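You operate a simulated robot arm through the tools that you are given. There is no shell and no other tool.

Carry out the task below with a simulated two-armed robot. There is one attempt and no reset: what you move stays moved.

## Task
On the top of the press bench, fold the beige cloth in half.

It is judged by the outcome, as a careful person would: the job done as asked, and still so three seconds after it is handed in. It fails if anything else is knocked over, pushed out of place, dropped, spilled or broken. Flat cloth is picked up by pressing the open fingertips on it (5 to 10 N) and closing them slowly along it; thin cloth reads only 2 to 8 mm in the jaws.

## Robot
Two 7-joint arms with two-finger parallel grippers on one trunk, on a base that drives. Base frame: it is fixed to the floor where the robot stands at the start and does not move with it; the origin is under the middle of the robot, x ahead of it, y to its left, z up. Lengths are in mm, angles in rad, forces in N, time in s.
The left shoulder is at the start at [77, 182, 1062], the right one opposite. With the tool pointing down near the work surface each hand reaches from about 320 to 760 mm from the robot's upright axis, wherever it stands, measured 20 degrees to its own side. Places, roughly: beige cloth [1300, 2700, 900]; top of the press bench [1300, 3500, 800]. Payload 3.91 kg a hand.
The TCP of each hand is the grasp point between the finger pads, 30 mm short of the fingertips. In the tool frame z runs along the fingers and y along their closing line. Largest opening 110 mm; finger width 20, thickness 10; the body of the gripper, 48 by 112 mm, starts 55 mm behind the TCP.
Orientation is told as [roll, pitch, yaw] about the base's x, y, z axes, in that order, counted from this pose: with the fingers straight down and closing along the base's y, the tool's x points along the base's -x, its y along +y and its z along -z.

## Interface
- The arms move only by the tool apply_moves. It takes "left_increments", "right_increments" or both (then of equal length, played together; a hand with none holds still); each is a list of rows, each an object (a shift or turn left out is 0, a gripper value left out holds the last) with "slide": the shift along the base's x, y, z in mm, a list of three; "turn": the turn, a rotation vector about the base's x, y, z in rad, a list of three; "jaw": the gripper command, from -1 (shut) to 1 (fully open), values between in proportion. In form: [{"slide": [dx, dy, dz], "turn": [rx, ry, rz], "jaw": jaw}, ...]. A call has 1 to 20 rows; each row shifts and turns the commanded pose from where the row before left it. A row lasts 0.2 s, in which the tool goes at most 50 mm and 0.15 rad; a call with a longer step from one row to the next is refused whole, and so is a gripper value outside its range. A pose out of reach is approached as far as the arm can. The call stops where the force on the tool passes 40 N (or 10 N more than at its start, if that is more) or the arm is blocked; 0.2 s more then pass. The fingers move at their own pace (about 72 mm/s each) and stop on an object; they squeeze with about 44 N. The grip force told is the motor's: it shows also when the fingers shut on nothing. Time passes only in rows, and 0.2 s behind the last, so rows that do not move let the fingers close. The reply holds the time, the measured pose of the TCP, the force on the tool along the base axes, the opening and the grip force, in the units named above and with some noise, with the torque about the TCP (base axes, N m) and any sound that the robot's microphone picked up, and new pictures: "pictures" is both (left out), scene, wrist or none (wrist: the cameras of the hands that moved).
- Cameras (640 x 400 px; columns grow to the right, rows downward): "scene" is now at [223.1, 2.7, 1238]; the picture's right is [0.03, -1.00, 0.00], its down [-0.64, -0.02, -0.77] and it looks along [0.76, 0.03, -0.64] (base axes); focal length 280 px, centre (320, 200). "left" rides on the left gripper at [72, -17, -103] in its tool frame; the picture's right is [0.23, 0.97, 0.00], its down [-0.76, 0.18, -0.62] and it looks along [-0.61, 0.14, 0.78] (tool axes); focal length 222 px, centre (320, 200). "right" rides on the right gripper at [72, 17, -103] in its tool frame; the picture's right is [-0.23, 0.97, 0.00], its down [-0.76, -0.18, -0.62] and it looks along [-0.61, -0.14, 0.78] (tool axes); focal length 222 px, centre (320, 200). There is no depth. A picture from a camera that has moved, and an enlarged one, comes with that camera's place and axes in the base frame and with its lens.
- slide_trunk(by): slides the trunk up (or, below 0, down) by that many mm; the arms and the scene camera ride with it, the base frame stays. It gives what a move gives, with no picture.
- roll_base(legs): drives the robot by 1 to 6 legs, each [ahead, left, turn to the left] in mm, mm and rad, along the robot's own axes; the way and the turn of a leg run together, so that a leg with both is an arc; at most 1500 mm and 3.142 rad a leg. The arms and the cameras ride along, it lands a little off, and it stops where it bumps. It gives what a move gives, and a new picture of the scene camera.
- head_to(pan, tilt): turns the head with the scene camera to pan (to the left, within 1.396 rad either way) and tilt (down, from -0.506 to 1.204), counted from straight ahead of the robot. It gives what a move gives, and a new picture of the scene camera.
- close_up(camera, box): a new picture of the part [left, top, right, bottom] of that camera's present view, enlarged. The clock stands still meanwhile.
- finish_job(): hands the job in; it is judged then, once.

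Places have to be worked out from the pictures, the camera data and where the tool is seen. Open the grippers and draw the arms clear of the work before you hand the job in, unless the task says otherwise.

The tools are called by a JSON object that holds its "op" and its "data". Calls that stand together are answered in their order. apply_moves: Moves the arms, as the interface text tells. Its arguments: {"type":"object","properties":{"left_increments":{"type":"array","items":{"type":"object","properties":{"slide":{"type":"array","items":{"type":"number"}},"turn":{"type":"array","items":{"type":"number"}},"jaw":{"type":"number"}}}},"right_increments":{"type":"array","items":{"type":"object","properties":{"slide":{"type":"array","items":{"type":"number"}},"turn":{"type":"array","items":{"type":"number"}},"jaw":{"type":"number"}}}},"pictures":{"type":"string","enum":["both","scene","wrist","none"]}},"required":[]} The other tools are called the same way: slide_trunk (by) slides the trunk up or down; roll_base (legs) drives the base; head_to (pan, tilt) turns the head that bears the scene camera; close_up (camera, box) takes an enlarged picture of a part of a camera's view; finish_job () hands the job in.

At the start:

```text
t: 0.0
left_eef_pos: [556.9, 244.6, 1049.9]
left_tool_rot: [0.001, -0.001, 0.001]
left_force: [-0.4, -0.2, 0.4]
left_torque: [0.01, -0.01, -0.02]
left_gripper_width: 110.1
left_grasp_force: 0.0
right_eef_pos: [439.5, -137.6, 1074.5]
right_tool_rot: [0.0, 0.0, -0.002]
right_force: [-0.1, 0.1, -0.1]
right_torque: [0.01, -0.01, 0.01]
right_gripper_width: 109.9
right_grasp_force: 0.1
trunk travel left (down, up): [-325.0, 189.0]
robot x, y, heading: [1.4, -3.3, 0.001]
head pan, tilt: [0.033, 0.7]
```

scene: 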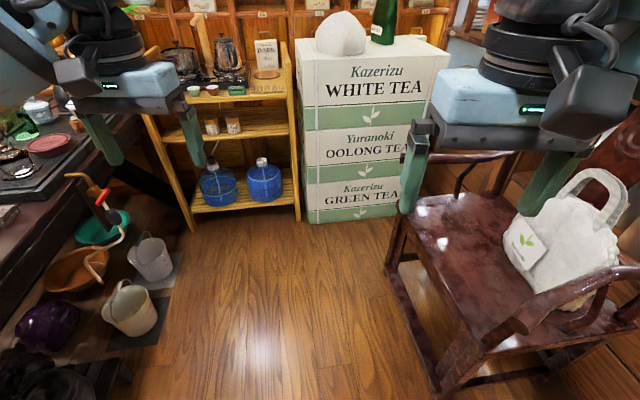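
right: 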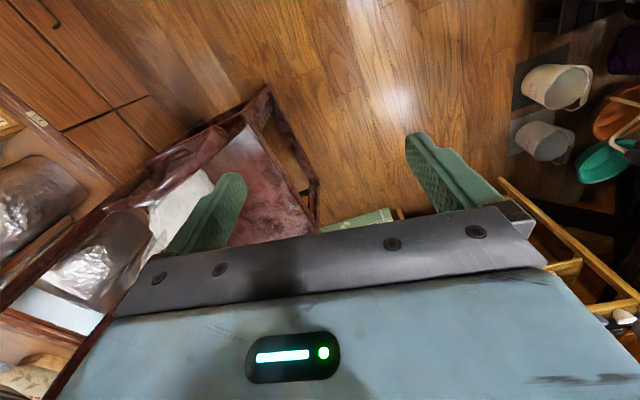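
left: 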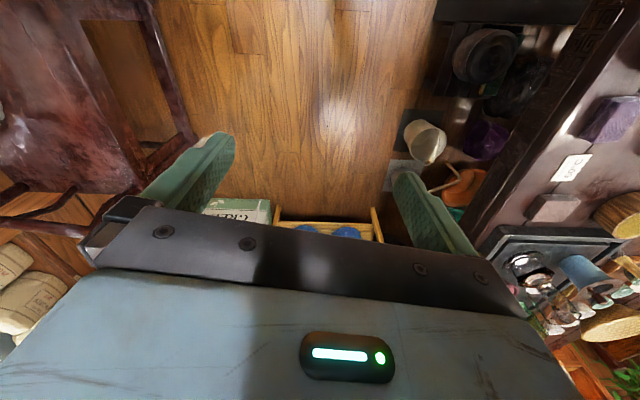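

The scene shows a shelf and boxes ahead, a chair at right, and a tall table at left. The cloth is to the far left, so I turn the head to look that way first.

{"op": "head_to", "data": {"pan": 1.1, "tilt": 0.3}}

```text
t: 1.3
left_eef_pos: [557.8, 245.0, 1049.8]
left_tool_rot: [-0.001, -0.001, 0.0]
left_force: [-0.1, -0.6, 0.0]
left_torque: [0.04, 0.0, 0.01]
left_gripper_width: 109.9
left_grasp_force: 0.1
right_eef_pos: [440.5, -138.4, 1074.5]
right_tool_rot: [0.001, 0.0, 0.0]
right_force: [0.5, 0.2, -0.2]
right_torque: [0.05, 0.01, 0.0]
right_gripper_width: 110.2
right_grasp_force: 0.0
trunk travel left (down, up): [-325.0, 189.0]
robot x, y, heading: [0.4, -0.7, 0.006]
head pan, tilt: [1.1, 0.3]
camera scene: at [180.7, 83.1, 1274.0], right [0.89, -0.45, 0.0], down [-0.13, -0.26, -0.96], along [0.43, 0.85, -0.3], focal length 280 px, centre (320, 200)
```

scene: 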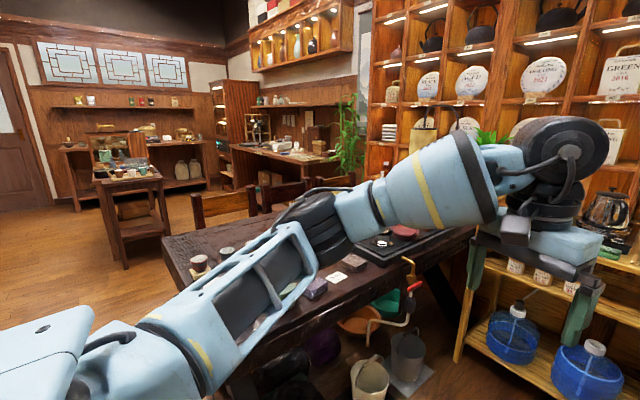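

The press bench should be around pixel (280,150), by the plant. I take an enlarged view of it and also look further left for the route.

{"op": "close_up", "data": {"camera": "scene", "box": [180, 80, 380, 205]}}

{"op": "close_up", "data": {"camera": "scene", "box": [0, 80, 260, 260]}}

{"op": "head_to", "data": {"pan": 1.39, "tilt": 0.6}}

```text
3.20 times, centred on (280, 142) of scene
camera zoom: at [180.7, 83.1, 1274.0], right [0.89, -0.45, 0.0], down [-0.13, -0.26, -0.96], along [0.43, 0.85, -0.3], focal length 894 px, centre (448, 384)
```

zoom: 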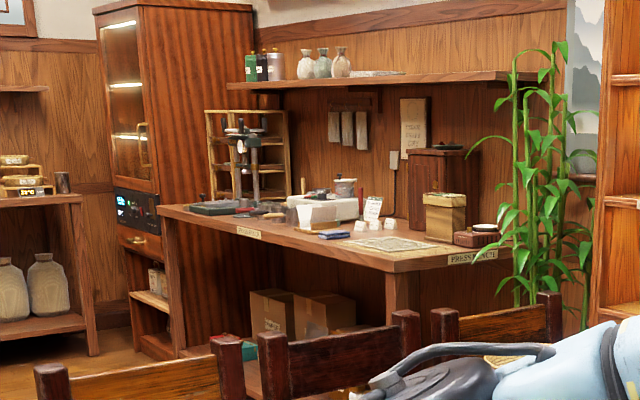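

```text
2.22 times, centred on (130, 170) of scene
camera zoom: at [180.7, 83.1, 1274.0], right [0.89, -0.45, 0.0], down [-0.13, -0.26, -0.96], along [0.43, 0.85, -0.3], focal length 621 px, centre (742, 267)
```

zoom: 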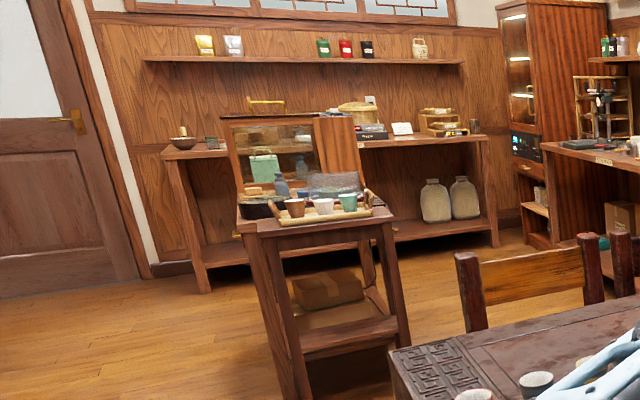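

```text
t: 2.1
left_eef_pos: [556.8, 244.1, 1049.0]
left_tool_rot: [0.0, 0.0, -0.001]
left_force: [0.9, -0.2, 0.0]
left_torque: [0.01, -0.02, 0.0]
left_gripper_width: 110.0
left_grasp_force: 0.0
right_eef_pos: [438.9, -138.2, 1074.7]
right_tool_rot: [0.001, 0.001, 0.001]
right_force: [0.0, 1.1, 0.3]
right_torque: [0.03, 0.03, -0.01]
right_gripper_width: 110.0
right_grasp_force: 0.0
trunk travel left (down, up): [-325.0, 189.0]
robot x, y, heading: [2.7, 0.2, 0.001]
head pan, tilt: [1.389, 0.6]
camera scene: at [154.2, 86.8, 1246.6], right [0.98, -0.18, 0.0], down [-0.1, -0.56, -0.83], along [0.15, 0.81, -0.56], focal length 280 px, centre (320, 200)
```

scene: 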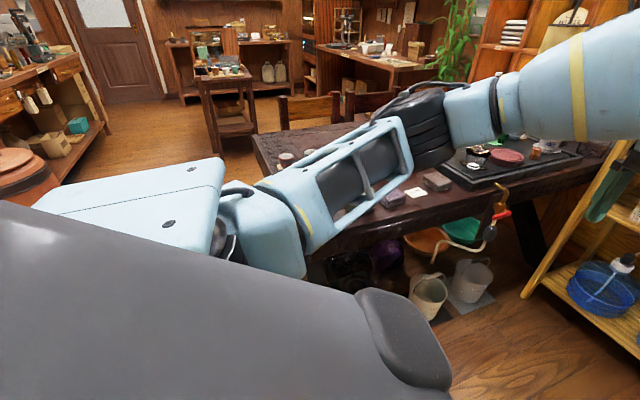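

The bench stands at roughly x 1050–1600, y 2250–4100, with the cloth near its near end. The table blocks the direct way, so I'll draw the left hand in a bit, then turn left to view the route around the table's left end.

{"op": "apply_moves", "data": {"left_increments": [{"slide": [-25, 0, 0], "jaw": 1}, {"slide": [-30, 0, 0]}, {"slide": [-30, 0, 0]}, {"slide": [-30, 0, 0]}, {"slide": [-20, 0, 0]}], "pictures": "none"}}

{"op": "roll_base", "data": {"legs": [[0, 0, 1.0]]}}

```text
t: 3.3
left_eef_pos: [421.1, 243.2, 1047.6]
left_tool_rot: [0.0, 0.001, 0.003]
left_force: [-0.3, -0.2, 0.2]
left_torque: [0.01, 0.0, 0.03]
left_gripper_width: 109.9
left_grasp_force: 0.0
right_eef_pos: [439.8, -138.3, 1074.8]
right_tool_rot: [0.0, 0.0, -0.001]
right_force: [-0.1, -1.0, -0.9]
right_torque: [-0.01, 0.03, -0.02]
right_gripper_width: 110.4
right_grasp_force: 0.1
trunk travel left (down, up): [-325.0, 189.0]
robot x, y, heading: [2.4, 2.1, 0.002]
head pan, tilt: [1.389, 0.6]
```

```text
t: 6.3
left_eef_pos: [14.1, 487.2, 1048.7]
left_tool_rot: [0.0, -0.001, 1.019]
left_force: [0.2, -0.3, -0.3]
left_torque: [0.03, -0.03, 0.03]
left_gripper_width: 110.1
left_grasp_force: 0.0
right_eef_pos: [348.7, 302.8, 1076.2]
right_tool_rot: [-0.001, -0.001, 1.021]
right_force: [-0.6, -1.2, -0.4]
right_torque: [0.01, -0.01, -0.04]
right_gripper_width: 110.2
right_grasp_force: 0.0
trunk travel left (down, up): [-325.0, 189.0]
robot x, y, heading: [-1.0, 4.6, 1.019]
head pan, tilt: [1.389, 0.6]
camera scene: at [6.5, 177.2, 1246.6], right [0.67, 0.74, 0.0], down [0.42, -0.38, -0.83], along [-0.61, 0.55, -0.56], focal length 280 px, centre (320, 200)
```

scene: 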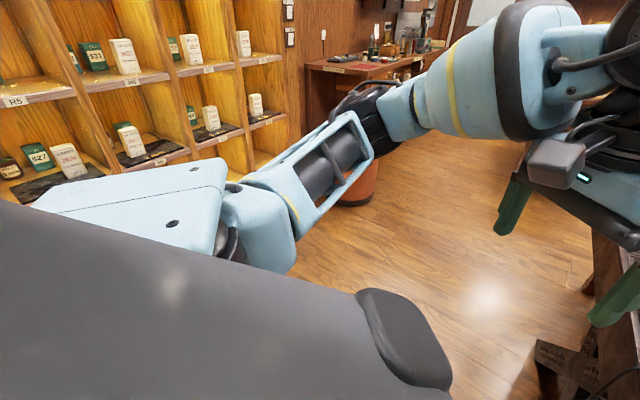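

There is open floor behind/left of the table, with shelves further to -x. I finish the turn to face +y and look ahead.

{"op": "roll_base", "data": {"legs": [[0, 0, 0.55]]}}

{"op": "head_to", "data": {"pan": 0.5, "tilt": 0.75}}

{"op": "head_to", "data": {"pan": 0.0, "tilt": 0.3}}

```text
t: 8.2
left_eef_pos: [-238.3, 424.9, 1049.9]
left_tool_rot: [0.0, -0.001, 1.559]
left_force: [0.7, 0.6, -0.2]
left_torque: [0.0, 0.0, -0.01]
left_gripper_width: 109.7
left_grasp_force: 0.0
right_eef_pos: [144.4, 438.2, 1075.1]
right_tool_rot: [0.0, 0.001, 1.559]
right_force: [-0.3, -0.8, -0.3]
right_torque: [0.0, -0.01, 0.0]
right_gripper_width: 109.8
right_grasp_force: 0.0
trunk travel left (down, up): [-325.0, 189.0]
robot x, y, heading: [-1.0, 0.0, 1.555]
head pan, tilt: [1.389, 0.6]
camera scene: at [-85.6, 155.6, 1246.6], right [0.19, 0.98, 0.0], down [0.55, -0.11, -0.83], along [-0.81, 0.16, -0.56], focal length 280 px, centre (320, 200)
```

scene: 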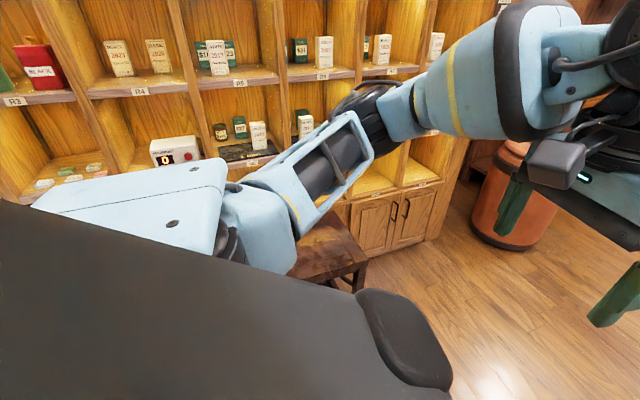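

```text
t: 9.4
left_eef_pos: [-238.1, 424.8, 1048.2]
left_tool_rot: [0.0, -0.001, 1.559]
left_force: [0.0, -0.3, 0.7]
left_torque: [0.03, 0.02, -0.04]
left_gripper_width: 109.9
left_grasp_force: 0.0
right_eef_pos: [145.2, 437.1, 1075.0]
right_tool_rot: [0.002, 0.0, 1.558]
right_force: [-0.3, -0.5, -0.5]
right_torque: [-0.02, 0.02, 0.01]
right_gripper_width: 109.9
right_grasp_force: 0.0
trunk travel left (down, up): [-325.0, 189.0]
robot x, y, heading: [0.6, 2.2, 1.558]
head pan, tilt: [0.499, 0.75]
camera scene: at [-37.6, 211.8, 1233.7], right [0.88, 0.47, 0.0], down [0.32, -0.6, -0.73], along [-0.34, 0.65, -0.68], focal length 280 px, centre (320, 200)
```

scene: 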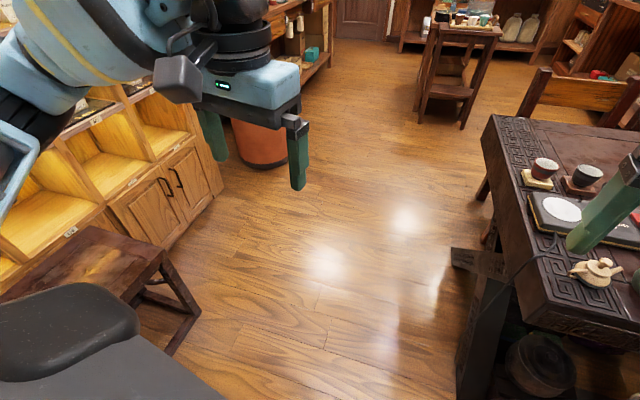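

```text
t: 10.3
left_eef_pos: [-239.7, 425.3, 1048.4]
left_tool_rot: [0.001, 0.001, 1.559]
left_force: [0.1, -0.4, 0.5]
left_torque: [0.0, 0.03, 0.0]
left_gripper_width: 110.1
left_grasp_force: 0.1
right_eef_pos: [143.5, 438.7, 1075.2]
right_tool_rot: [0.001, 0.0, 1.558]
right_force: [-0.5, 0.2, -0.3]
right_torque: [0.02, -0.01, 0.02]
right_gripper_width: 110.2
right_grasp_force: 0.0
trunk travel left (down, up): [-325.0, 189.0]
robot x, y, heading: [-0.9, -0.2, 1.56]
head pan, tilt: [0.0, 0.3]
camera scene: at [2.3, 232.0, 1274.0], right [1.0, -0.01, 0.0], down [0.0, -0.3, -0.96], along [0.01, 0.95, -0.3], focal length 280 px, centre (320, 200)
```

scene: 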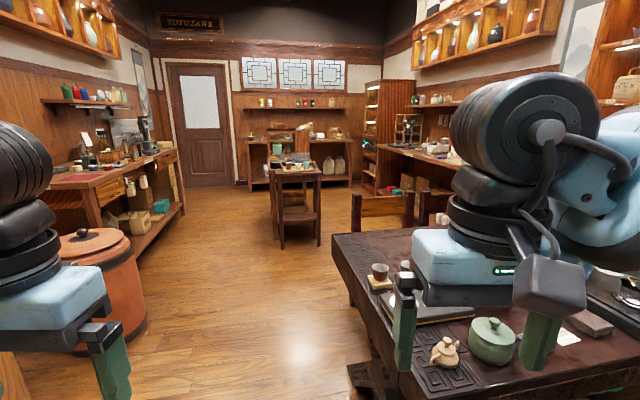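

The corridor between the table's left end (x≈50) and the stool/barrel (x<-780) is clear; a cart stands at about x -340..20, y 2700+. I raise the trunk so the arms pass above furniture, then shift to x≈-380 and drive ahead partway.

{"op": "slide_trunk", "data": {"by": 150}}

{"op": "roll_base", "data": {"legs": [[0, 380, 0], [1300, 0, 0]]}}

```text
t: 12.1
left_eef_pos: [-239.2, 425.2, 1197.5]
left_tool_rot: [0.0, 0.001, 1.559]
left_force: [-0.4, 0.3, -0.1]
left_torque: [-0.03, 0.0, 0.0]
left_gripper_width: 109.9
left_grasp_force: 0.0
right_eef_pos: [144.1, 440.0, 1222.9]
right_tool_rot: [-0.001, 0.002, 1.559]
right_force: [0.3, -0.2, -0.5]
right_torque: [0.0, 0.02, 0.02]
right_gripper_width: 110.1
right_grasp_force: 0.1
trunk travel left (down, up): [-475.0, 39.0]
robot x, y, heading: [-3.5, 3.2, 1.56]
head pan, tilt: [0.0, 0.3]
```

```text
t: 22.1
left_eef_pos: [-567.2, 1725.8, 1198.4]
left_tool_rot: [-0.001, 0.0, 1.527]
left_force: [-0.1, 0.1, 0.1]
left_torque: [-0.01, 0.01, 0.0]
left_gripper_width: 109.9
left_grasp_force: 0.0
right_eef_pos: [-185.3, 1727.5, 1225.4]
right_tool_rot: [0.0, 0.001, 1.526]
right_force: [-0.7, 0.2, 0.0]
right_torque: [0.01, 0.01, 0.0]
right_gripper_width: 110.0
right_grasp_force: 0.1
trunk travel left (down, up): [-475.0, 39.0]
robot x, y, heading: [-340.7, 1291.2, 1.526]
head pan, tilt: [0.0, 0.3]
camera scene: at [-336.2, 1447.0, 1445.3], right [1.0, -0.04, 0.0], down [-0.01, -0.3, -0.96], along [0.04, 0.95, -0.3], focal length 280 px, centre (320, 200)
```

scene: 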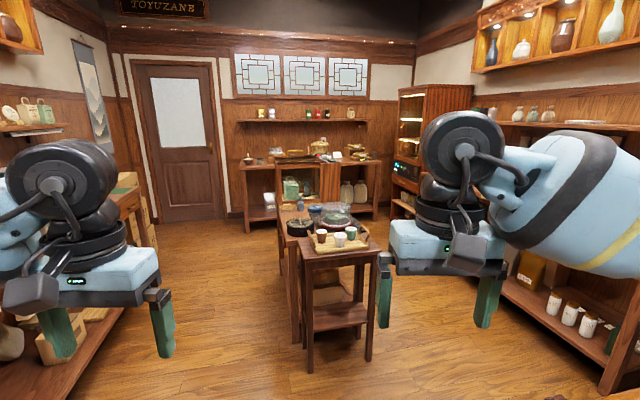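

Cart confirmed at x -340..15, y from 2700. I look right (pan -0.9) to see the chairs and the bench.

{"op": "head_to", "data": {"pan": -0.7, "tilt": 0.6}}

{"op": "head_to", "data": {"pan": -1.1, "tilt": 0.6}}

```text
t: 23.1
left_eef_pos: [-569.5, 1725.9, 1197.3]
left_tool_rot: [0.0, -0.001, 1.527]
left_force: [-0.1, 0.5, -0.8]
left_torque: [-0.03, 0.01, -0.01]
left_gripper_width: 110.4
left_grasp_force: 0.0
right_eef_pos: [-185.8, 1726.7, 1225.4]
right_tool_rot: [0.0, 0.0, 1.525]
right_force: [-0.5, 0.8, 0.1]
right_torque: [0.02, 0.03, -0.03]
right_gripper_width: 109.9
right_grasp_force: 0.0
trunk travel left (down, up): [-475.0, 39.0]
robot x, y, heading: [-344.6, 1293.0, 1.53]
head pan, tilt: [-0.7, 0.6]
camera scene: at [-280.5, 1418.9, 1417.8], right [0.74, -0.68, 0.0], down [-0.38, -0.42, -0.83], along [0.56, 0.61, -0.56], focal length 280 px, centre (320, 200)
```

scene: 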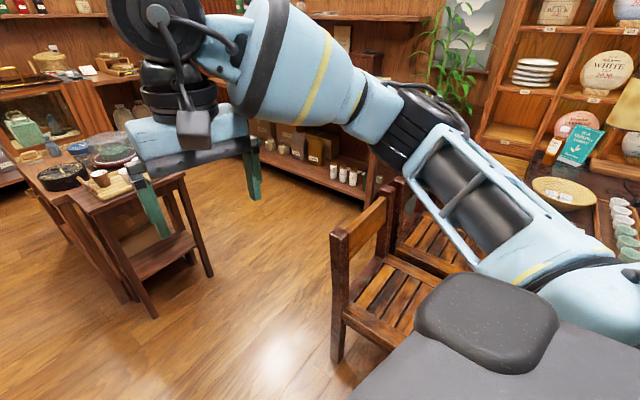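

```text
t: 24.0
left_eef_pos: [-567.8, 1725.1, 1198.1]
left_tool_rot: [-0.002, 0.0, 1.527]
left_force: [-0.1, -0.2, 0.6]
left_torque: [0.01, -0.01, 0.02]
left_gripper_width: 109.7
left_grasp_force: 0.1
right_eef_pos: [-185.0, 1727.7, 1225.3]
right_tool_rot: [0.001, 0.0, 1.527]
right_force: [0.9, -0.7, 0.4]
right_torque: [0.0, -0.04, 0.01]
right_gripper_width: 110.0
right_grasp_force: 0.1
trunk travel left (down, up): [-475.0, 39.0]
robot x, y, heading: [-341.2, 1296.2, 1.526]
head pan, tilt: [-1.1, 0.6]
camera scene: at [-259.9, 1390.5, 1417.8], right [0.42, -0.91, 0.0], down [-0.51, -0.23, -0.83], along [0.75, 0.34, -0.56], focal length 280 px, centre (320, 200)
```

scene: 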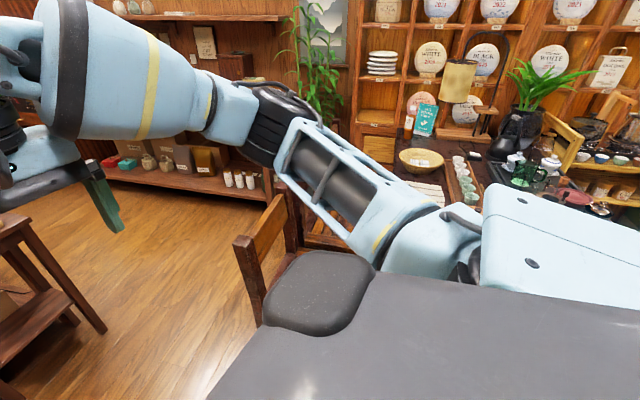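

Chair backs lie along y≈1880 from x≈200, top at z≈850; cart corner at (15,2730). The gap between them is about 830 mm, so I drive to y≈2210, turn to face +x, and look.

{"op": "roll_base", "data": {"legs": [[920, 0, 0], [0, 0, -1.52]]}}

{"op": "head_to", "data": {"pan": 0.3, "tilt": 0.6}}

{"op": "head_to", "data": {"pan": -0.2, "tilt": 0.6}}

```text
t: 32.5
left_eef_pos: [99.6, 2481.6, 1198.1]
left_tool_rot: [0.001, -0.001, 0.057]
left_force: [-0.4, 0.2, 0.2]
left_torque: [0.04, -0.02, -0.02]
left_gripper_width: 110.1
left_grasp_force: 0.0
right_eef_pos: [138.0, 2101.5, 1225.5]
right_tool_rot: [0.0, -0.001, 0.059]
right_force: [0.2, 0.1, -0.1]
right_torque: [0.01, 0.01, 0.01]
right_gripper_width: 109.9
right_grasp_force: 0.1
trunk travel left (down, up): [-475.0, 39.0]
robot x, y, heading: [-310.1, 2215.7, 0.062]
head pan, tilt: [-1.1, 0.6]
camera scene: at [-203.0, 2141.5, 1417.8], right [-0.86, -0.5, 0.0], down [-0.28, 0.49, -0.83], along [0.42, -0.71, -0.56], focal length 280 px, centre (320, 200)
```

scene: 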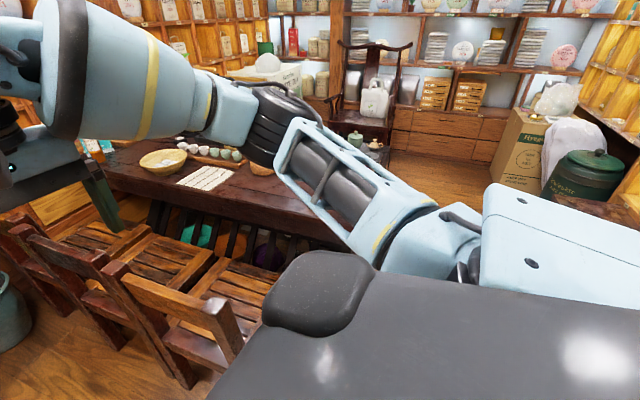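

```text
t: 34.0
left_eef_pos: [98.6, 2482.5, 1198.1]
left_tool_rot: [0.0, 0.0, 0.059]
left_force: [-0.2, 0.2, 0.9]
left_torque: [-0.01, -0.01, -0.03]
left_gripper_width: 109.8
left_grasp_force: 0.0
right_eef_pos: [139.1, 2101.0, 1225.7]
right_tool_rot: [-0.001, 0.001, 0.057]
right_force: [0.8, -0.2, 0.1]
right_torque: [-0.02, 0.0, 0.0]
right_gripper_width: 110.0
right_grasp_force: 0.1
trunk travel left (down, up): [-475.0, 39.0]
robot x, y, heading: [-310.8, 2215.2, 0.057]
head pan, tilt: [0.3, 0.6]
camera scene: at [-164.8, 2248.7, 1417.8], right [0.35, -0.94, 0.0], down [-0.53, -0.2, -0.83], along [0.77, 0.29, -0.56], focal length 280 px, centre (320, 200)
```

scene: 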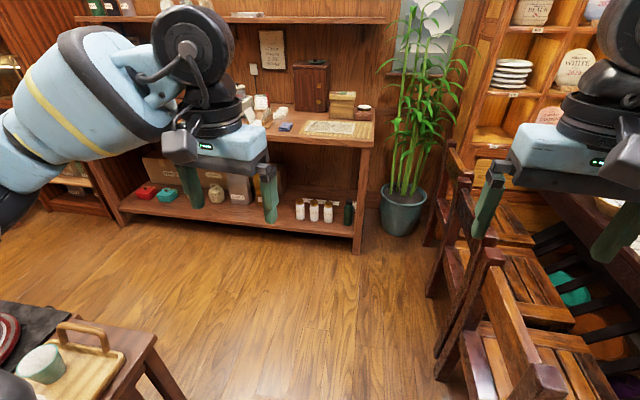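

```text
t: 35.0
left_eef_pos: [99.7, 2483.3, 1198.1]
left_tool_rot: [0.0, -0.001, 0.057]
left_force: [-0.4, 0.0, 0.8]
left_torque: [-0.02, 0.02, 0.02]
left_gripper_width: 110.0
left_grasp_force: 0.1
right_eef_pos: [139.5, 2102.9, 1225.2]
right_tool_rot: [0.0, 0.0, 0.058]
right_force: [-0.1, -0.2, -0.2]
right_torque: [0.0, 0.01, 0.0]
right_gripper_width: 110.3
right_grasp_force: 0.0
trunk travel left (down, up): [-475.0, 39.0]
robot x, y, heading: [-303.5, 2217.9, 0.06]
head pan, tilt: [-0.201, 0.6]
camera scene: at [-160.1, 2205.4, 1417.8], right [-0.14, -0.99, 0.0], down [-0.56, 0.08, -0.83], along [0.82, -0.12, -0.56], focal length 280 px, centre (320, 200)
```

scene: 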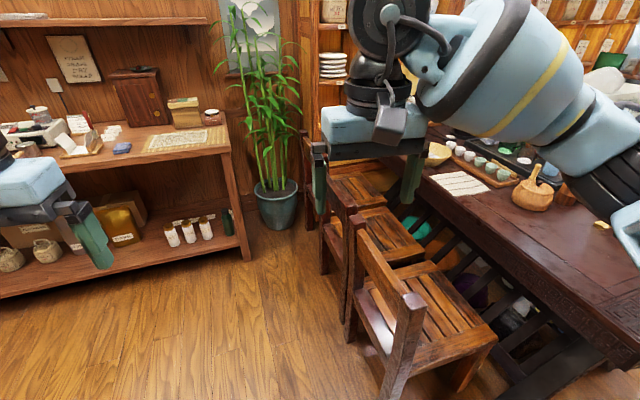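

The bench's front right foot is at about (1253, 2502) and its top at z≈805; the cloth lies near (1450, 2770). I drive through the gap and up toward (700, 2680).

{"op": "roll_base", "data": {"legs": [[611, 77, 0], [421, 345, -0.06]]}}

{"op": "head_to", "data": {"pan": 0.0, "tilt": 0.6}}

```text
t: 41.6
left_eef_pos: [1117.1, 2931.8, 1198.4]
left_tool_rot: [0.0, 0.0, 0.012]
left_force: [0.8, 0.0, 0.4]
left_torque: [-0.01, 0.01, -0.03]
left_gripper_width: 109.9
left_grasp_force: 0.1
right_eef_pos: [1139.9, 2548.7, 1225.6]
right_tool_rot: [-0.002, 0.0, 0.013]
right_force: [0.3, -1.0, 0.2]
right_torque: [-0.04, 0.0, 0.02]
right_gripper_width: 110.0
right_grasp_force: 0.1
trunk travel left (down, up): [-475.0, 39.0]
robot x, y, heading: [698.3, 2685.5, 0.014]
head pan, tilt: [-0.201, 0.6]
camera scene: at [844.6, 2666.3, 1417.8], right [-0.19, -0.98, 0.0], down [-0.55, 0.11, -0.83], along [0.81, -0.15, -0.56], focal length 280 px, centre (320, 200)
```

scene: 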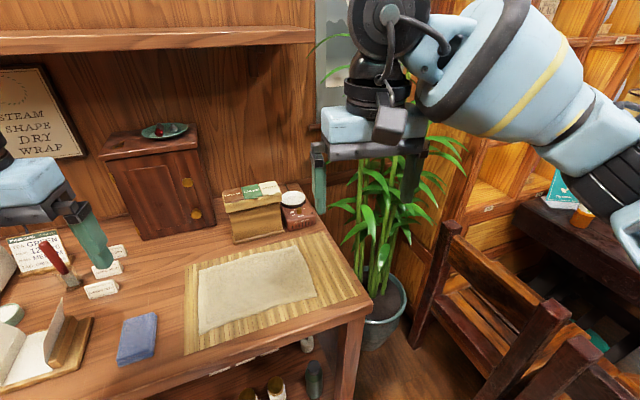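

```text
t: 42.3
left_eef_pos: [1118.0, 2930.9, 1199.0]
left_tool_rot: [-0.001, 0.001, 0.012]
left_force: [0.4, -0.4, 0.2]
left_torque: [0.0, -0.01, 0.0]
left_gripper_width: 110.0
left_grasp_force: 0.0
right_eef_pos: [1139.5, 2549.6, 1225.3]
right_tool_rot: [0.0, 0.0, 0.013]
right_force: [0.1, 0.0, -0.6]
right_torque: [-0.01, -0.03, -0.03]
right_gripper_width: 109.9
right_grasp_force: 0.1
trunk travel left (down, up): [-475.0, 39.0]
robot x, y, heading: [696.0, 2680.6, 0.017]
head pan, tilt: [0.0, 0.6]
camera scene: at [846.3, 2684.0, 1417.8], right [0.01, -1.0, 0.0], down [-0.56, -0.01, -0.83], along [0.82, 0.01, -0.56], focal length 280 px, centre (320, 200)
```

scene: 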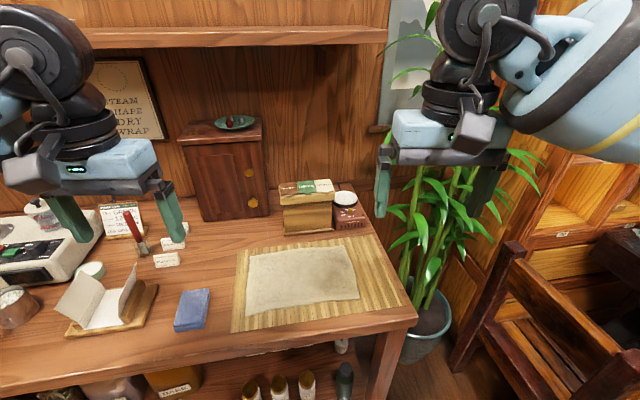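

The cloth lies on a bamboo mat near the bench's right end; the bench is turned about 0.19 rad, so I should face it with that heading. I zoom on the cloth for corners and then tilt the head down to see my base's front and the bench edge.

{"op": "close_up", "data": {"camera": "scene", "box": [200, 200, 440, 350]}}

{"op": "head_to", "data": {"pan": 0.0, "tilt": 1.2}}

```text
2.67 times, centred on (320, 275) of scene
camera zoom: at [846.3, 2684.0, 1417.8], right [0.01, -1.0, 0.0], down [-0.56, -0.01, -0.83], along [0.82, 0.01, -0.56], focal length 745 px, centre (320, 0)
```

zoom: 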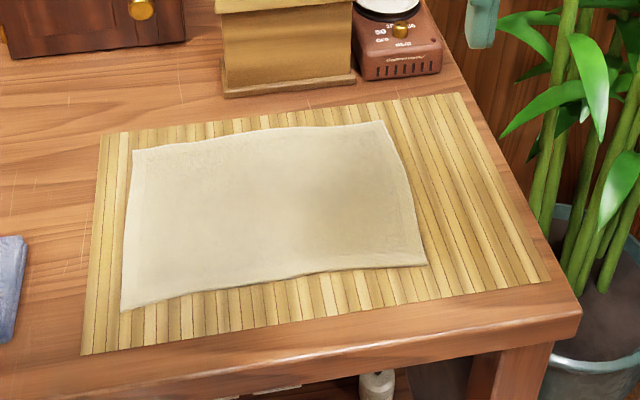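

```text
t: 43.3
left_eef_pos: [1117.2, 2931.0, 1198.3]
left_tool_rot: [-0.001, 0.0, 0.012]
left_force: [-0.6, -0.6, 0.5]
left_torque: [0.01, -0.02, 0.0]
left_gripper_width: 110.2
left_grasp_force: 0.1
right_eef_pos: [1138.1, 2549.6, 1224.2]
right_tool_rot: [0.001, 0.001, 0.013]
right_force: [0.4, 0.4, -0.7]
right_torque: [0.01, -0.03, 0.02]
right_gripper_width: 109.8
right_grasp_force: 0.0
trunk travel left (down, up): [-475.0, 39.0]
robot x, y, heading: [700.1, 2687.2, 0.011]
head pan, tilt: [0.0, 1.201]
camera scene: at [813.8, 2683.6, 1373.2], right [0.01, -1.0, 0.0], down [-0.93, -0.01, -0.36], along [0.36, 0.0, -0.93], focal length 280 px, centre (320, 200)
```

scene: 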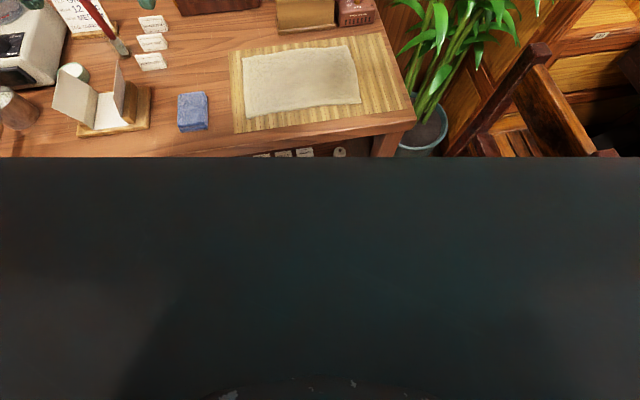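

My zoom measurement puts the cloth corners at about FL (1239,2869), FR (1293,2588), BR (1489,2618), BL (1437,2902): roughly 290 × 200 mm, aligned with heading 0.19. I move the base to about (764, 2630) with heading 0.188, which leaves ~430 mm to the bench edge.

{"op": "roll_base", "data": {"legs": [[0, 0, 0.175], [55, -66, 0]]}}

{"op": "head_to", "data": {"pan": 0.0, "tilt": 0.75}}

```text
t: 45.2
left_eef_pos: [1133.0, 2946.0, 1198.0]
left_tool_rot: [0.001, 0.0, 0.191]
left_force: [-0.4, 0.6, 0.3]
left_torque: [-0.03, 0.02, 0.02]
left_gripper_width: 110.0
left_grasp_force: 0.0
right_eef_pos: [1220.5, 2575.4, 1225.8]
right_tool_rot: [-0.001, -0.003, 0.191]
right_force: [0.0, -1.2, -0.4]
right_torque: [0.01, -0.01, 0.0]
right_gripper_width: 110.0
right_grasp_force: 0.0
trunk travel left (down, up): [-475.0, 39.0]
robot x, y, heading: [760.6, 2626.8, 0.193]
head pan, tilt: [0.0, 1.201]
camera scene: at [876.6, 2649.4, 1373.2], right [0.19, -0.98, 0.0], down [-0.92, -0.18, -0.36], along [0.36, 0.07, -0.93], focal length 280 px, centre (320, 200)
```

scene: 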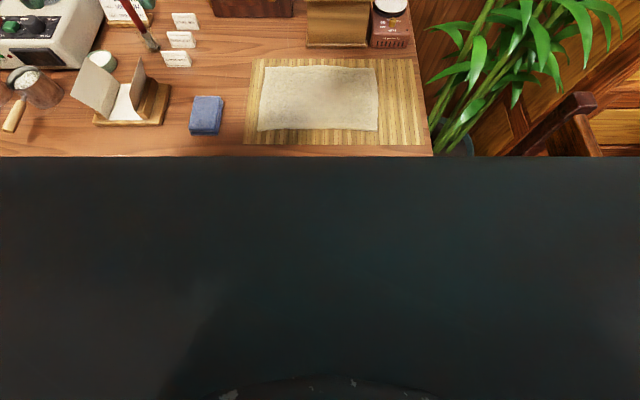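

```text
t: 46.1
left_eef_pos: [1131.0, 2946.6, 1198.7]
left_tool_rot: [0.0, 0.0, 0.19]
left_force: [-0.4, 0.0, -0.1]
left_torque: [-0.01, -0.02, 0.01]
left_gripper_width: 110.0
left_grasp_force: 0.0
right_eef_pos: [1221.2, 2575.5, 1224.5]
right_tool_rot: [0.0, -0.002, 0.191]
right_force: [-0.2, -0.2, 0.6]
right_torque: [0.0, -0.02, 0.0]
right_gripper_width: 110.0
right_grasp_force: 0.1
trunk travel left (down, up): [-475.0, 39.0]
robot x, y, heading: [764.8, 2627.3, 0.19]
head pan, tilt: [0.0, 0.75]
camera scene: at [903.3, 2654.4, 1404.9], right [0.19, -0.98, 0.0], down [-0.67, -0.13, -0.73], along [0.72, 0.14, -0.68], focal length 280 px, centre (320, 200)
```

scene: 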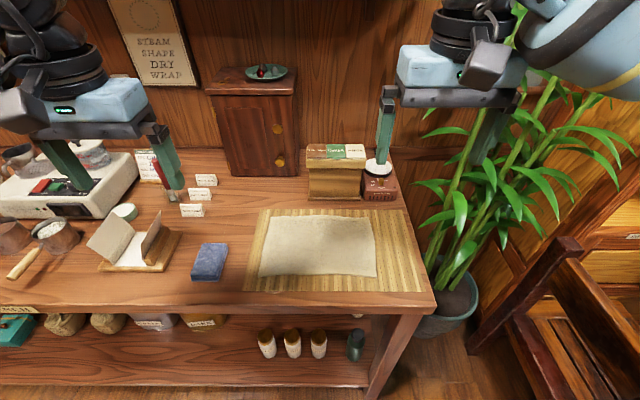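

The robot now faces the bench squarely. I zoom in on the cloth to refine its corners.

{"op": "close_up", "data": {"camera": "scene", "box": [220, 180, 460, 330]}}

```text
2.67 times, centred on (340, 255) of scene
camera zoom: at [903.3, 2654.4, 1404.9], right [0.19, -0.98, 0.0], down [-0.67, -0.13, -0.73], along [0.72, 0.14, -0.68], focal length 745 px, centre (267, 53)
```

zoom: 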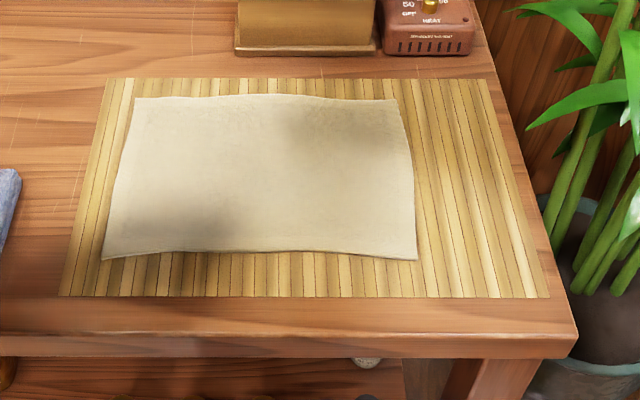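

Refined corners: FL (1237,2869), FR (1290,2590), BL (1435,2903), BR (1487,2620), at z≈808. I move both hands high above the front corners, then lower the trunk by 150 mm.

{"op": "apply_moves", "data": {"left_increments": [{"slide": [25, -21, 0], "jaw": 1}, {"slide": [25, -21, 0]}, {"slide": [25, -21, 0]}, {"slide": [25, -21, 0]}, {"slide": [26, -23, 0]}], "right_increments": [{"slide": [15, 10, 0], "jaw": 1}, {"slide": [15, 10, 0]}, {"slide": [15, 10, 0]}, {"slide": [15, 10, 0]}, {"slide": [16, 9, 0]}], "pictures": "scene"}}

{"op": "slide_trunk", "data": {"by": -150}}

```text
t: 47.4
left_eef_pos: [1259.4, 2840.7, 1198.2]
left_tool_rot: [0.001, 0.001, 0.192]
left_force: [-0.3, -0.5, 0.1]
left_torque: [0.03, 0.04, -0.01]
left_gripper_width: 109.9
left_grasp_force: 0.3
right_eef_pos: [1298.9, 2623.5, 1224.4]
right_tool_rot: [-0.001, 0.0, 0.189]
right_force: [0.1, -0.6, -1.1]
right_torque: [0.01, 0.02, -0.05]
right_gripper_width: 109.9
right_grasp_force: 0.0
trunk travel left (down, up): [-475.0, 39.0]
robot x, y, heading: [762.3, 2632.8, 0.191]
head pan, tilt: [0.0, 0.75]
camera scene: at [904.3, 2653.6, 1404.8], right [0.19, -0.98, 0.0], down [-0.67, -0.13, -0.73], along [0.72, 0.14, -0.68], focal length 280 px, centre (320, 200)
```

scene: 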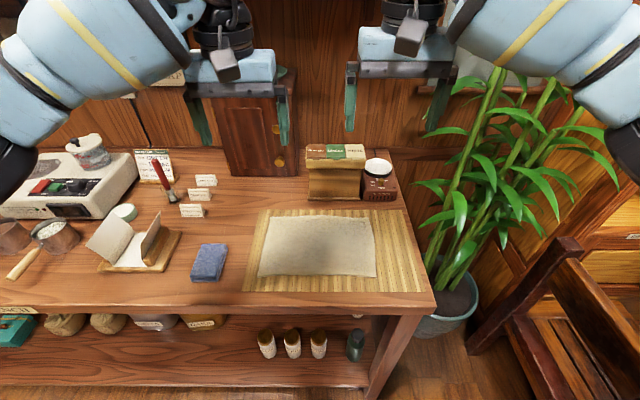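

```text
t: 49.1
left_eef_pos: [1256.7, 2839.1, 1049.0]
left_tool_rot: [0.0, 0.0, 0.191]
left_force: [0.6, 0.1, -0.2]
left_torque: [0.01, 0.0, 0.0]
left_gripper_width: 109.9
left_grasp_force: 0.0
right_eef_pos: [1296.9, 2624.1, 1075.8]
right_tool_rot: [-0.001, -0.001, 0.19]
right_force: [-0.9, 0.4, 0.7]
right_torque: [-0.01, -0.01, 0.0]
right_gripper_width: 110.0
right_grasp_force: 0.1
trunk travel left (down, up): [-325.0, 189.0]
robot x, y, heading: [763.6, 2626.1, 0.193]
head pan, tilt: [0.0, 0.75]
```

Both hands are over their pinch points. I lower them to TCP z≈900 and narrow the jaws to about 45 mm, then check with the wrist cameras.

{"op": "apply_moves", "data": {"left_increments": [{"slide": [0, 0, -25], "jaw": -0.2}, {"slide": [0, 0, -25]}, {"slide": [0, 0, -25]}, {"slide": [0, 0, -25]}, {"slide": [0, 0, -25]}, {"slide": [0, 0, -24]}], "right_increments": [{"slide": [0, 0, -30], "jaw": -0.2}, {"slide": [0, 0, -30]}, {"slide": [0, 0, -30]}, {"slide": [0, 0, -30]}, {"slide": [0, 0, -30]}, {"slide": [0, 0, -26]}], "pictures": "both"}}

```text
t: 50.5
left_eef_pos: [1256.8, 2840.6, 897.8]
left_tool_rot: [-0.001, 0.0, 0.19]
left_force: [-0.5, -0.2, -0.4]
left_torque: [-0.02, 0.0, 0.02]
left_gripper_width: 44.1
left_grasp_force: 0.1
right_eef_pos: [1296.6, 2622.3, 897.0]
right_tool_rot: [-0.002, 0.0, 0.192]
right_force: [0.2, -0.4, -0.3]
right_torque: [0.02, -0.02, -0.01]
right_gripper_width: 44.2
right_grasp_force: 0.1
trunk travel left (down, up): [-325.0, 189.0]
robot x, y, heading: [762.9, 2628.5, 0.19]
head pan, tilt: [0.0, 0.75]
camera scene: at [980.1, 2668.9, 1233.6], right [0.19, -0.98, 0.0], down [-0.67, -0.13, -0.73], along [0.72, 0.14, -0.68], focal length 280 px, centre (320, 200)
camera right: at [1223.0, 2625.8, 999.2], right [0.04, 1.0, 0.0], down [0.78, -0.03, 0.62], along [0.62, -0.02, -0.78], focal length 222 px, centre (320, 200)
camera left: at [1189.3, 2809.9, 1002.0], right [-0.41, 0.91, 0.0], down [0.71, 0.32, 0.62], along [0.57, 0.25, -0.78], focal length 222 px, centre (320, 200)
```

scene: 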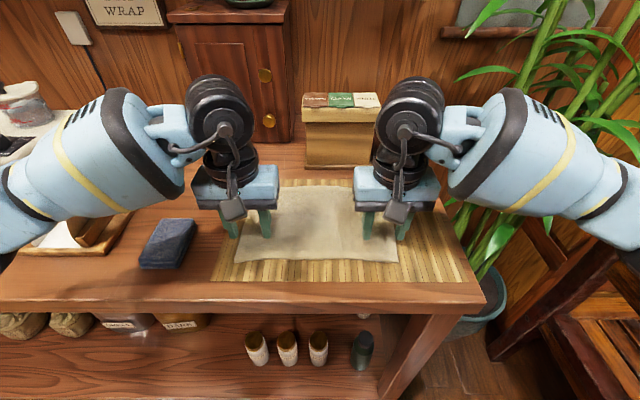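
right: 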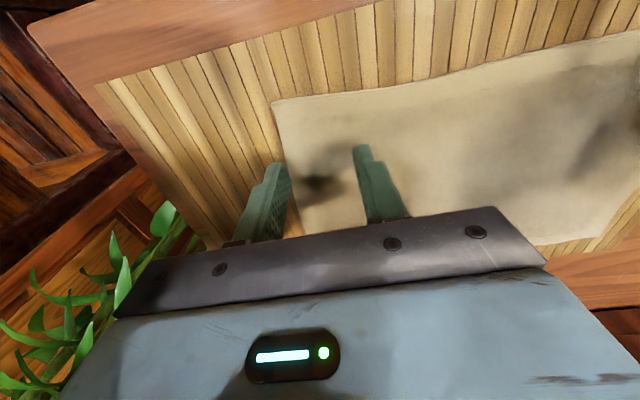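
left: 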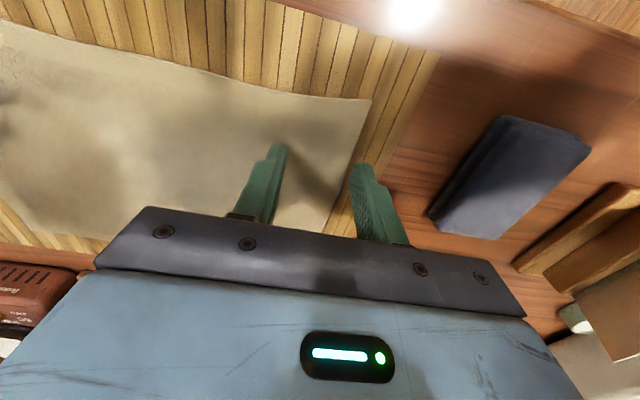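

Combining wrist and scene views, the parallax says the surface is really near z≈855 (fingertips now ~12 mm above it), and corners are FL (1210,2853), FR (1259,2596), BL (1392,2884), BR (1441,2623). I rise a little, shift to 15 mm behind the front edge and 33 mm inside each side edge, and narrow the jaws to ~34 mm.

{"op": "apply_moves", "data": {"left_increments": [{"slide": [0, 0, 10], "jaw": -0.38}, {"slide": [-13, -8.6, 0]}, {"slide": [-13, -8.6, 0]}, {"slide": [0, 0, 0]}], "right_increments": [{"slide": [0, 0, 10], "jaw": -0.38}, {"slide": [-14.5, 4.5, 0]}, {"slide": [-14.5, 4.5, 0]}, {"slide": [0, 0, 0]}], "pictures": "both"}}

```text
t: 51.5
left_eef_pos: [1230.2, 2822.9, 908.7]
left_tool_rot: [0.0, 0.0, 0.19]
left_force: [0.4, 0.2, 0.5]
left_torque: [0.01, 0.0, 0.01]
left_gripper_width: 33.8
left_grasp_force: 0.1
right_eef_pos: [1267.8, 2631.8, 908.7]
right_tool_rot: [0.001, 0.0, 0.191]
right_force: [-0.9, 1.0, 0.3]
right_torque: [0.03, -0.01, -0.01]
right_gripper_width: 34.5
right_grasp_force: 0.0
trunk travel left (down, up): [-325.0, 189.0]
robot x, y, heading: [764.4, 2625.8, 0.191]
head pan, tilt: [0.0, 0.75]
camera scene: at [979.9, 2668.9, 1233.7], right [0.19, -0.98, 0.0], down [-0.67, -0.13, -0.73], along [0.72, 0.14, -0.68], focal length 280 px, centre (320, 200)
camera right: at [1193.8, 2635.1, 1010.7], right [0.04, 1.0, 0.0], down [0.78, -0.03, 0.62], along [0.62, -0.02, -0.78], focal length 222 px, centre (320, 200)
camera left: at [1163.4, 2792.4, 1012.8], right [-0.41, 0.91, 0.0], down [0.71, 0.32, 0.62], along [0.57, 0.25, -0.78], focal length 222 px, centre (320, 200)
```

scene: 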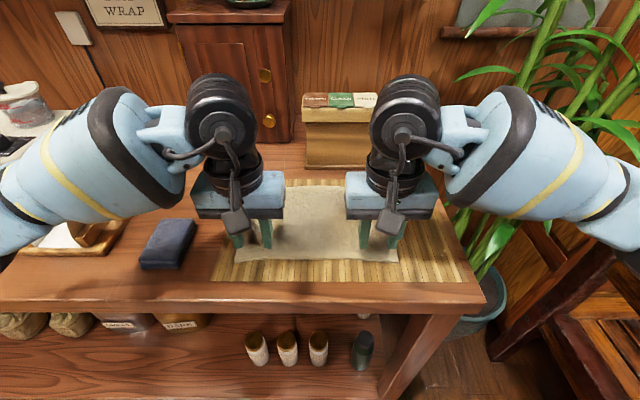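
right: 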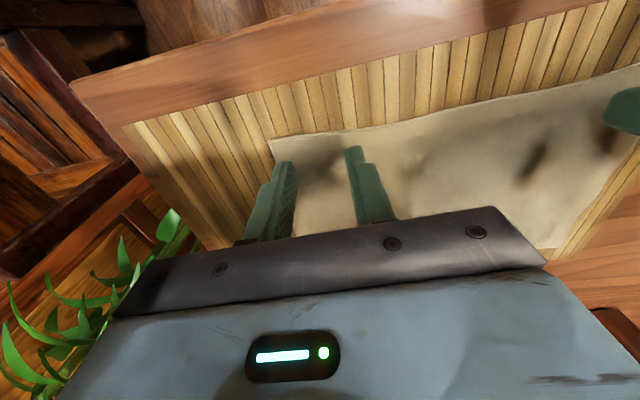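
left: 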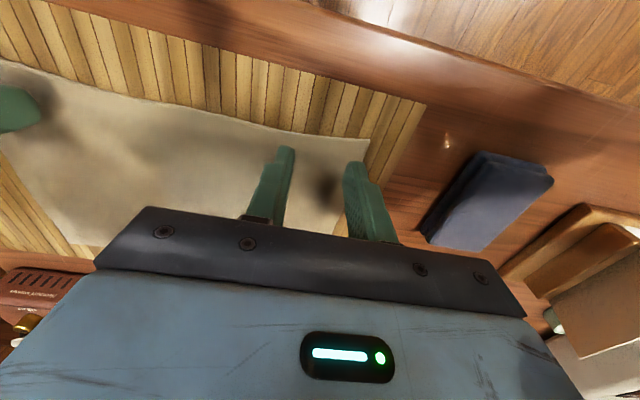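

Both corner positions are confirmed (FR (1260,2595), FL (1210,2853)) and the fingers are inside them. I descend in small steps, watching the force.

{"op": "apply_moves", "data": {"left_increments": [{"slide": [0, 0, -6]}, {"slide": [0, 0, -5]}, {"slide": [0, 0, -4]}], "right_increments": [{"slide": [0, 0, -6]}, {"slide": [0, 0, -5]}, {"slide": [0, 0, -4]}], "pictures": "none"}}

{"op": "apply_moves", "data": {"left_increments": [{"slide": [0, 0, -2]}, {"slide": [0, 0, -2]}], "right_increments": [{"slide": [0, 0, -2]}, {"slide": [0, 0, -2]}], "pictures": "none"}}

```text
t: 52.3
left_eef_pos: [1230.9, 2823.4, 894.9]
left_tool_rot: [0.0, 0.0, 0.191]
left_force: [0.7, -0.2, 0.6]
left_torque: [0.02, -0.01, -0.03]
left_gripper_width: 34.0
left_grasp_force: 0.0
right_eef_pos: [1267.4, 2631.8, 893.7]
right_tool_rot: [0.0, -0.001, 0.19]
right_force: [0.5, 0.5, -0.5]
right_torque: [0.0, 0.0, 0.01]
right_gripper_width: 34.3
right_grasp_force: 0.0
trunk travel left (down, up): [-325.0, 189.0]
robot x, y, heading: [760.8, 2627.1, 0.184]
head pan, tilt: [0.0, 0.75]
```

```text
t: 52.9
left_eef_pos: [1230.3, 2822.5, 890.1]
left_tool_rot: [0.001, -0.001, 0.189]
left_force: [0.8, 0.0, 0.6]
left_torque: [0.0, 0.0, 0.01]
left_gripper_width: 34.0
left_grasp_force: 0.1
right_eef_pos: [1267.6, 2632.6, 889.1]
right_tool_rot: [0.0, -0.001, 0.189]
right_force: [0.2, 0.3, 0.2]
right_torque: [0.02, 0.01, 0.01]
right_gripper_width: 34.0
right_grasp_force: 0.0
trunk travel left (down, up): [-325.0, 189.0]
robot x, y, heading: [760.6, 2624.8, 0.19]
head pan, tilt: [0.0, 0.75]
```

No contact yet (fingertips ≈860). I continue down in 2 mm steps.

{"op": "apply_moves", "data": {"left_increments": [{"slide": [0, 0, -2]}, {"slide": [0, 0, 0]}], "right_increments": [{"slide": [0, 0, -2]}, {"slide": [0, 0, 0]}], "pictures": "none"}}

{"op": "apply_moves", "data": {"left_increments": [{"slide": [0, 0, -1.5]}, {"slide": [0, 0, 0]}], "right_increments": [{"slide": [0, 0, -1.5]}, {"slide": [0, 0, 0]}], "pictures": "wrist"}}

```text
t: 53.5
left_eef_pos: [1230.7, 2822.2, 887.6]
left_tool_rot: [0.001, 0.001, 0.192]
left_force: [-0.2, -0.5, -0.6]
left_torque: [0.01, 0.04, -0.02]
left_gripper_width: 34.1
left_grasp_force: 0.0
right_eef_pos: [1268.5, 2632.0, 887.8]
right_tool_rot: [0.0, -0.002, 0.191]
right_force: [-0.9, -1.0, -0.6]
right_torque: [0.01, -0.02, -0.03]
right_gripper_width: 34.0
right_grasp_force: 0.1
trunk travel left (down, up): [-325.0, 189.0]
robot x, y, heading: [764.8, 2625.1, 0.192]
head pan, tilt: [0.0, 0.75]
```

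```text
t: 54.1
left_eef_pos: [1230.7, 2823.3, 886.7]
left_tool_rot: [0.0, -0.001, 0.191]
left_force: [-0.9, 0.1, 0.0]
left_torque: [0.02, 0.0, -0.02]
left_gripper_width: 34.1
left_grasp_force: 0.1
right_eef_pos: [1267.7, 2633.4, 886.8]
right_tool_rot: [0.0, -0.002, 0.19]
right_force: [-0.7, 0.2, 0.1]
right_torque: [-0.03, -0.03, -0.01]
right_gripper_width: 34.1
right_grasp_force: 0.2
trunk travel left (down, up): [-325.0, 189.0]
robot x, y, heading: [763.4, 2629.7, 0.19]
head pan, tilt: [0.0, 0.75]
camera right: at [1193.5, 2635.7, 989.1], right [0.04, 1.0, 0.0], down [0.78, -0.03, 0.62], along [0.62, -0.02, -0.78], focal length 222 px, centre (320, 200)
camera left: at [1163.3, 2792.1, 989.6], right [-0.41, 0.91, 0.0], down [0.71, 0.32, 0.62], along [0.57, 0.25, -0.78], focal length 222 px, centre (320, 200)
```

right: 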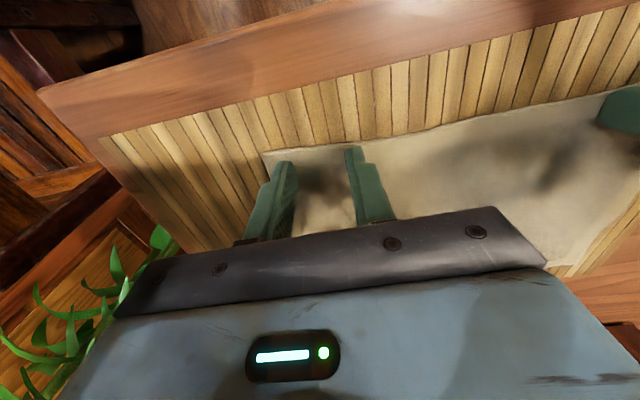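
left: 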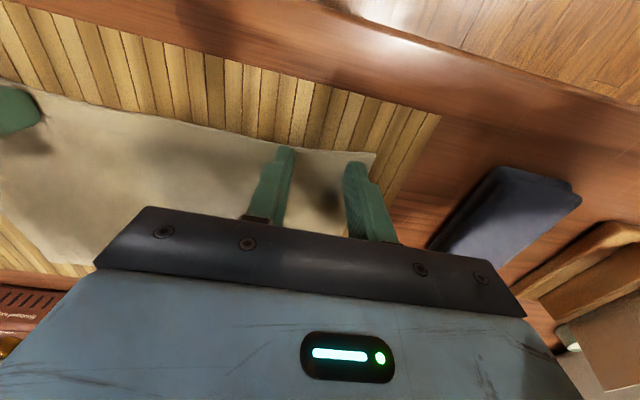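

Parallax from the latest wrist pictures suggests the surface is nearer z≈842, and the fingers are ~10 mm behind the front edge. I continue down while shifting 4 mm further in.

{"op": "apply_moves", "data": {"left_increments": [{"slide": [4, 1, -2]}, {"slide": [0, 0, -2]}, {"slide": [0, 0, 0]}], "right_increments": [{"slide": [4, 0, -2]}, {"slide": [0, 0, -2]}, {"slide": [0, 0, 0]}], "pictures": "none"}}

{"op": "apply_moves", "data": {"left_increments": [{"slide": [0, 0, -2]}, {"slide": [0, 0, -1]}, {"slide": [0, 0, 0]}], "right_increments": [{"slide": [0, 0, -2]}, {"slide": [0, 0, -1]}, {"slide": [0, 0, 0]}], "pictures": "none"}}

```text
t: 54.9
left_eef_pos: [1235.2, 2823.0, 883.6]
left_tool_rot: [-0.003, -0.002, 0.191]
left_force: [0.7, -2.2, 5.2]
left_torque: [-0.04, -0.02, 0.02]
left_gripper_width: 34.3
left_grasp_force: 0.0
right_eef_pos: [1271.7, 2632.6, 883.3]
right_tool_rot: [0.002, -0.005, 0.189]
right_force: [-0.4, 0.1, 6.4]
right_torque: [-0.02, 0.0, 0.01]
right_gripper_width: 34.3
right_grasp_force: 0.0
trunk travel left (down, up): [-325.0, 189.0]
robot x, y, heading: [763.1, 2626.5, 0.191]
head pan, tilt: [0.0, 0.75]
```

```text
t: 55.7
left_eef_pos: [1234.4, 2823.6, 882.6]
left_tool_rot: [-0.002, -0.008, 0.19]
left_force: [3.8, 0.8, 24.3]
left_torque: [0.2, -0.14, -0.04]
left_gripper_width: 34.0
left_grasp_force: 0.1
right_eef_pos: [1272.4, 2632.7, 882.7]
right_tool_rot: [0.002, -0.01, 0.188]
right_force: [5.9, 2.2, 26.9]
right_torque: [-0.07, -0.22, 0.03]
right_gripper_width: 34.1
right_grasp_force: 0.1
trunk travel left (down, up): [-325.0, 189.0]
robot x, y, heading: [762.3, 2629.3, 0.192]
head pan, tilt: [0.0, 0.75]
```

Contact at TCP z≈883 (surface z≈853), with 25 N now. I back off about 2.5 mm to get into the 5–10 N range.

{"op": "apply_moves", "data": {"left_increments": [{"slide": [0, 0, 0]}, {"slide": [0, 0, 2.3]}, {"slide": [0, 0, 0]}], "right_increments": [{"slide": [0, 0, 0]}, {"slide": [0, 0, 2.5]}, {"slide": [0, 0, 0]}], "pictures": "none"}}

```text
t: 56.5
left_eef_pos: [1234.4, 2821.8, 882.0]
left_tool_rot: [-0.001, -0.001, 0.191]
left_force: [4.9, -0.2, 18.8]
left_torque: [0.06, -0.17, -0.05]
left_gripper_width: 34.1
left_grasp_force: 0.0
right_eef_pos: [1270.8, 2632.8, 882.3]
right_tool_rot: [0.003, 0.0, 0.191]
right_force: [4.2, 3.1, 21.6]
right_torque: [0.03, -0.18, 0.02]
right_gripper_width: 33.9
right_grasp_force: 0.2
trunk travel left (down, up): [-325.0, 189.0]
robot x, y, heading: [764.8, 2630.8, 0.192]
head pan, tilt: [0.0, 0.75]
```

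Force is still ~20 N, so I raise a bit more.

{"op": "apply_moves", "data": {"left_increments": [{"slide": [0, 0, 1.2]}, {"slide": [0, 0, 0]}], "right_increments": [{"slide": [0, 0, 1.3]}, {"slide": [0, 0, 0]}], "pictures": "none"}}

```text
t: 57.1
left_eef_pos: [1233.7, 2823.6, 882.7]
left_tool_rot: [0.0, 0.001, 0.191]
left_force: [1.5, 0.1, 7.6]
left_torque: [0.0, -0.06, 0.01]
left_gripper_width: 34.1
left_grasp_force: 0.0
right_eef_pos: [1271.3, 2631.0, 883.4]
right_tool_rot: [-0.002, -0.001, 0.191]
right_force: [1.3, 2.1, 11.0]
right_torque: [0.05, -0.08, 0.01]
right_gripper_width: 34.1
right_grasp_force: 0.1
trunk travel left (down, up): [-325.0, 189.0]
robot x, y, heading: [758.6, 2629.2, 0.191]
head pan, tilt: [0.0, 0.75]
```

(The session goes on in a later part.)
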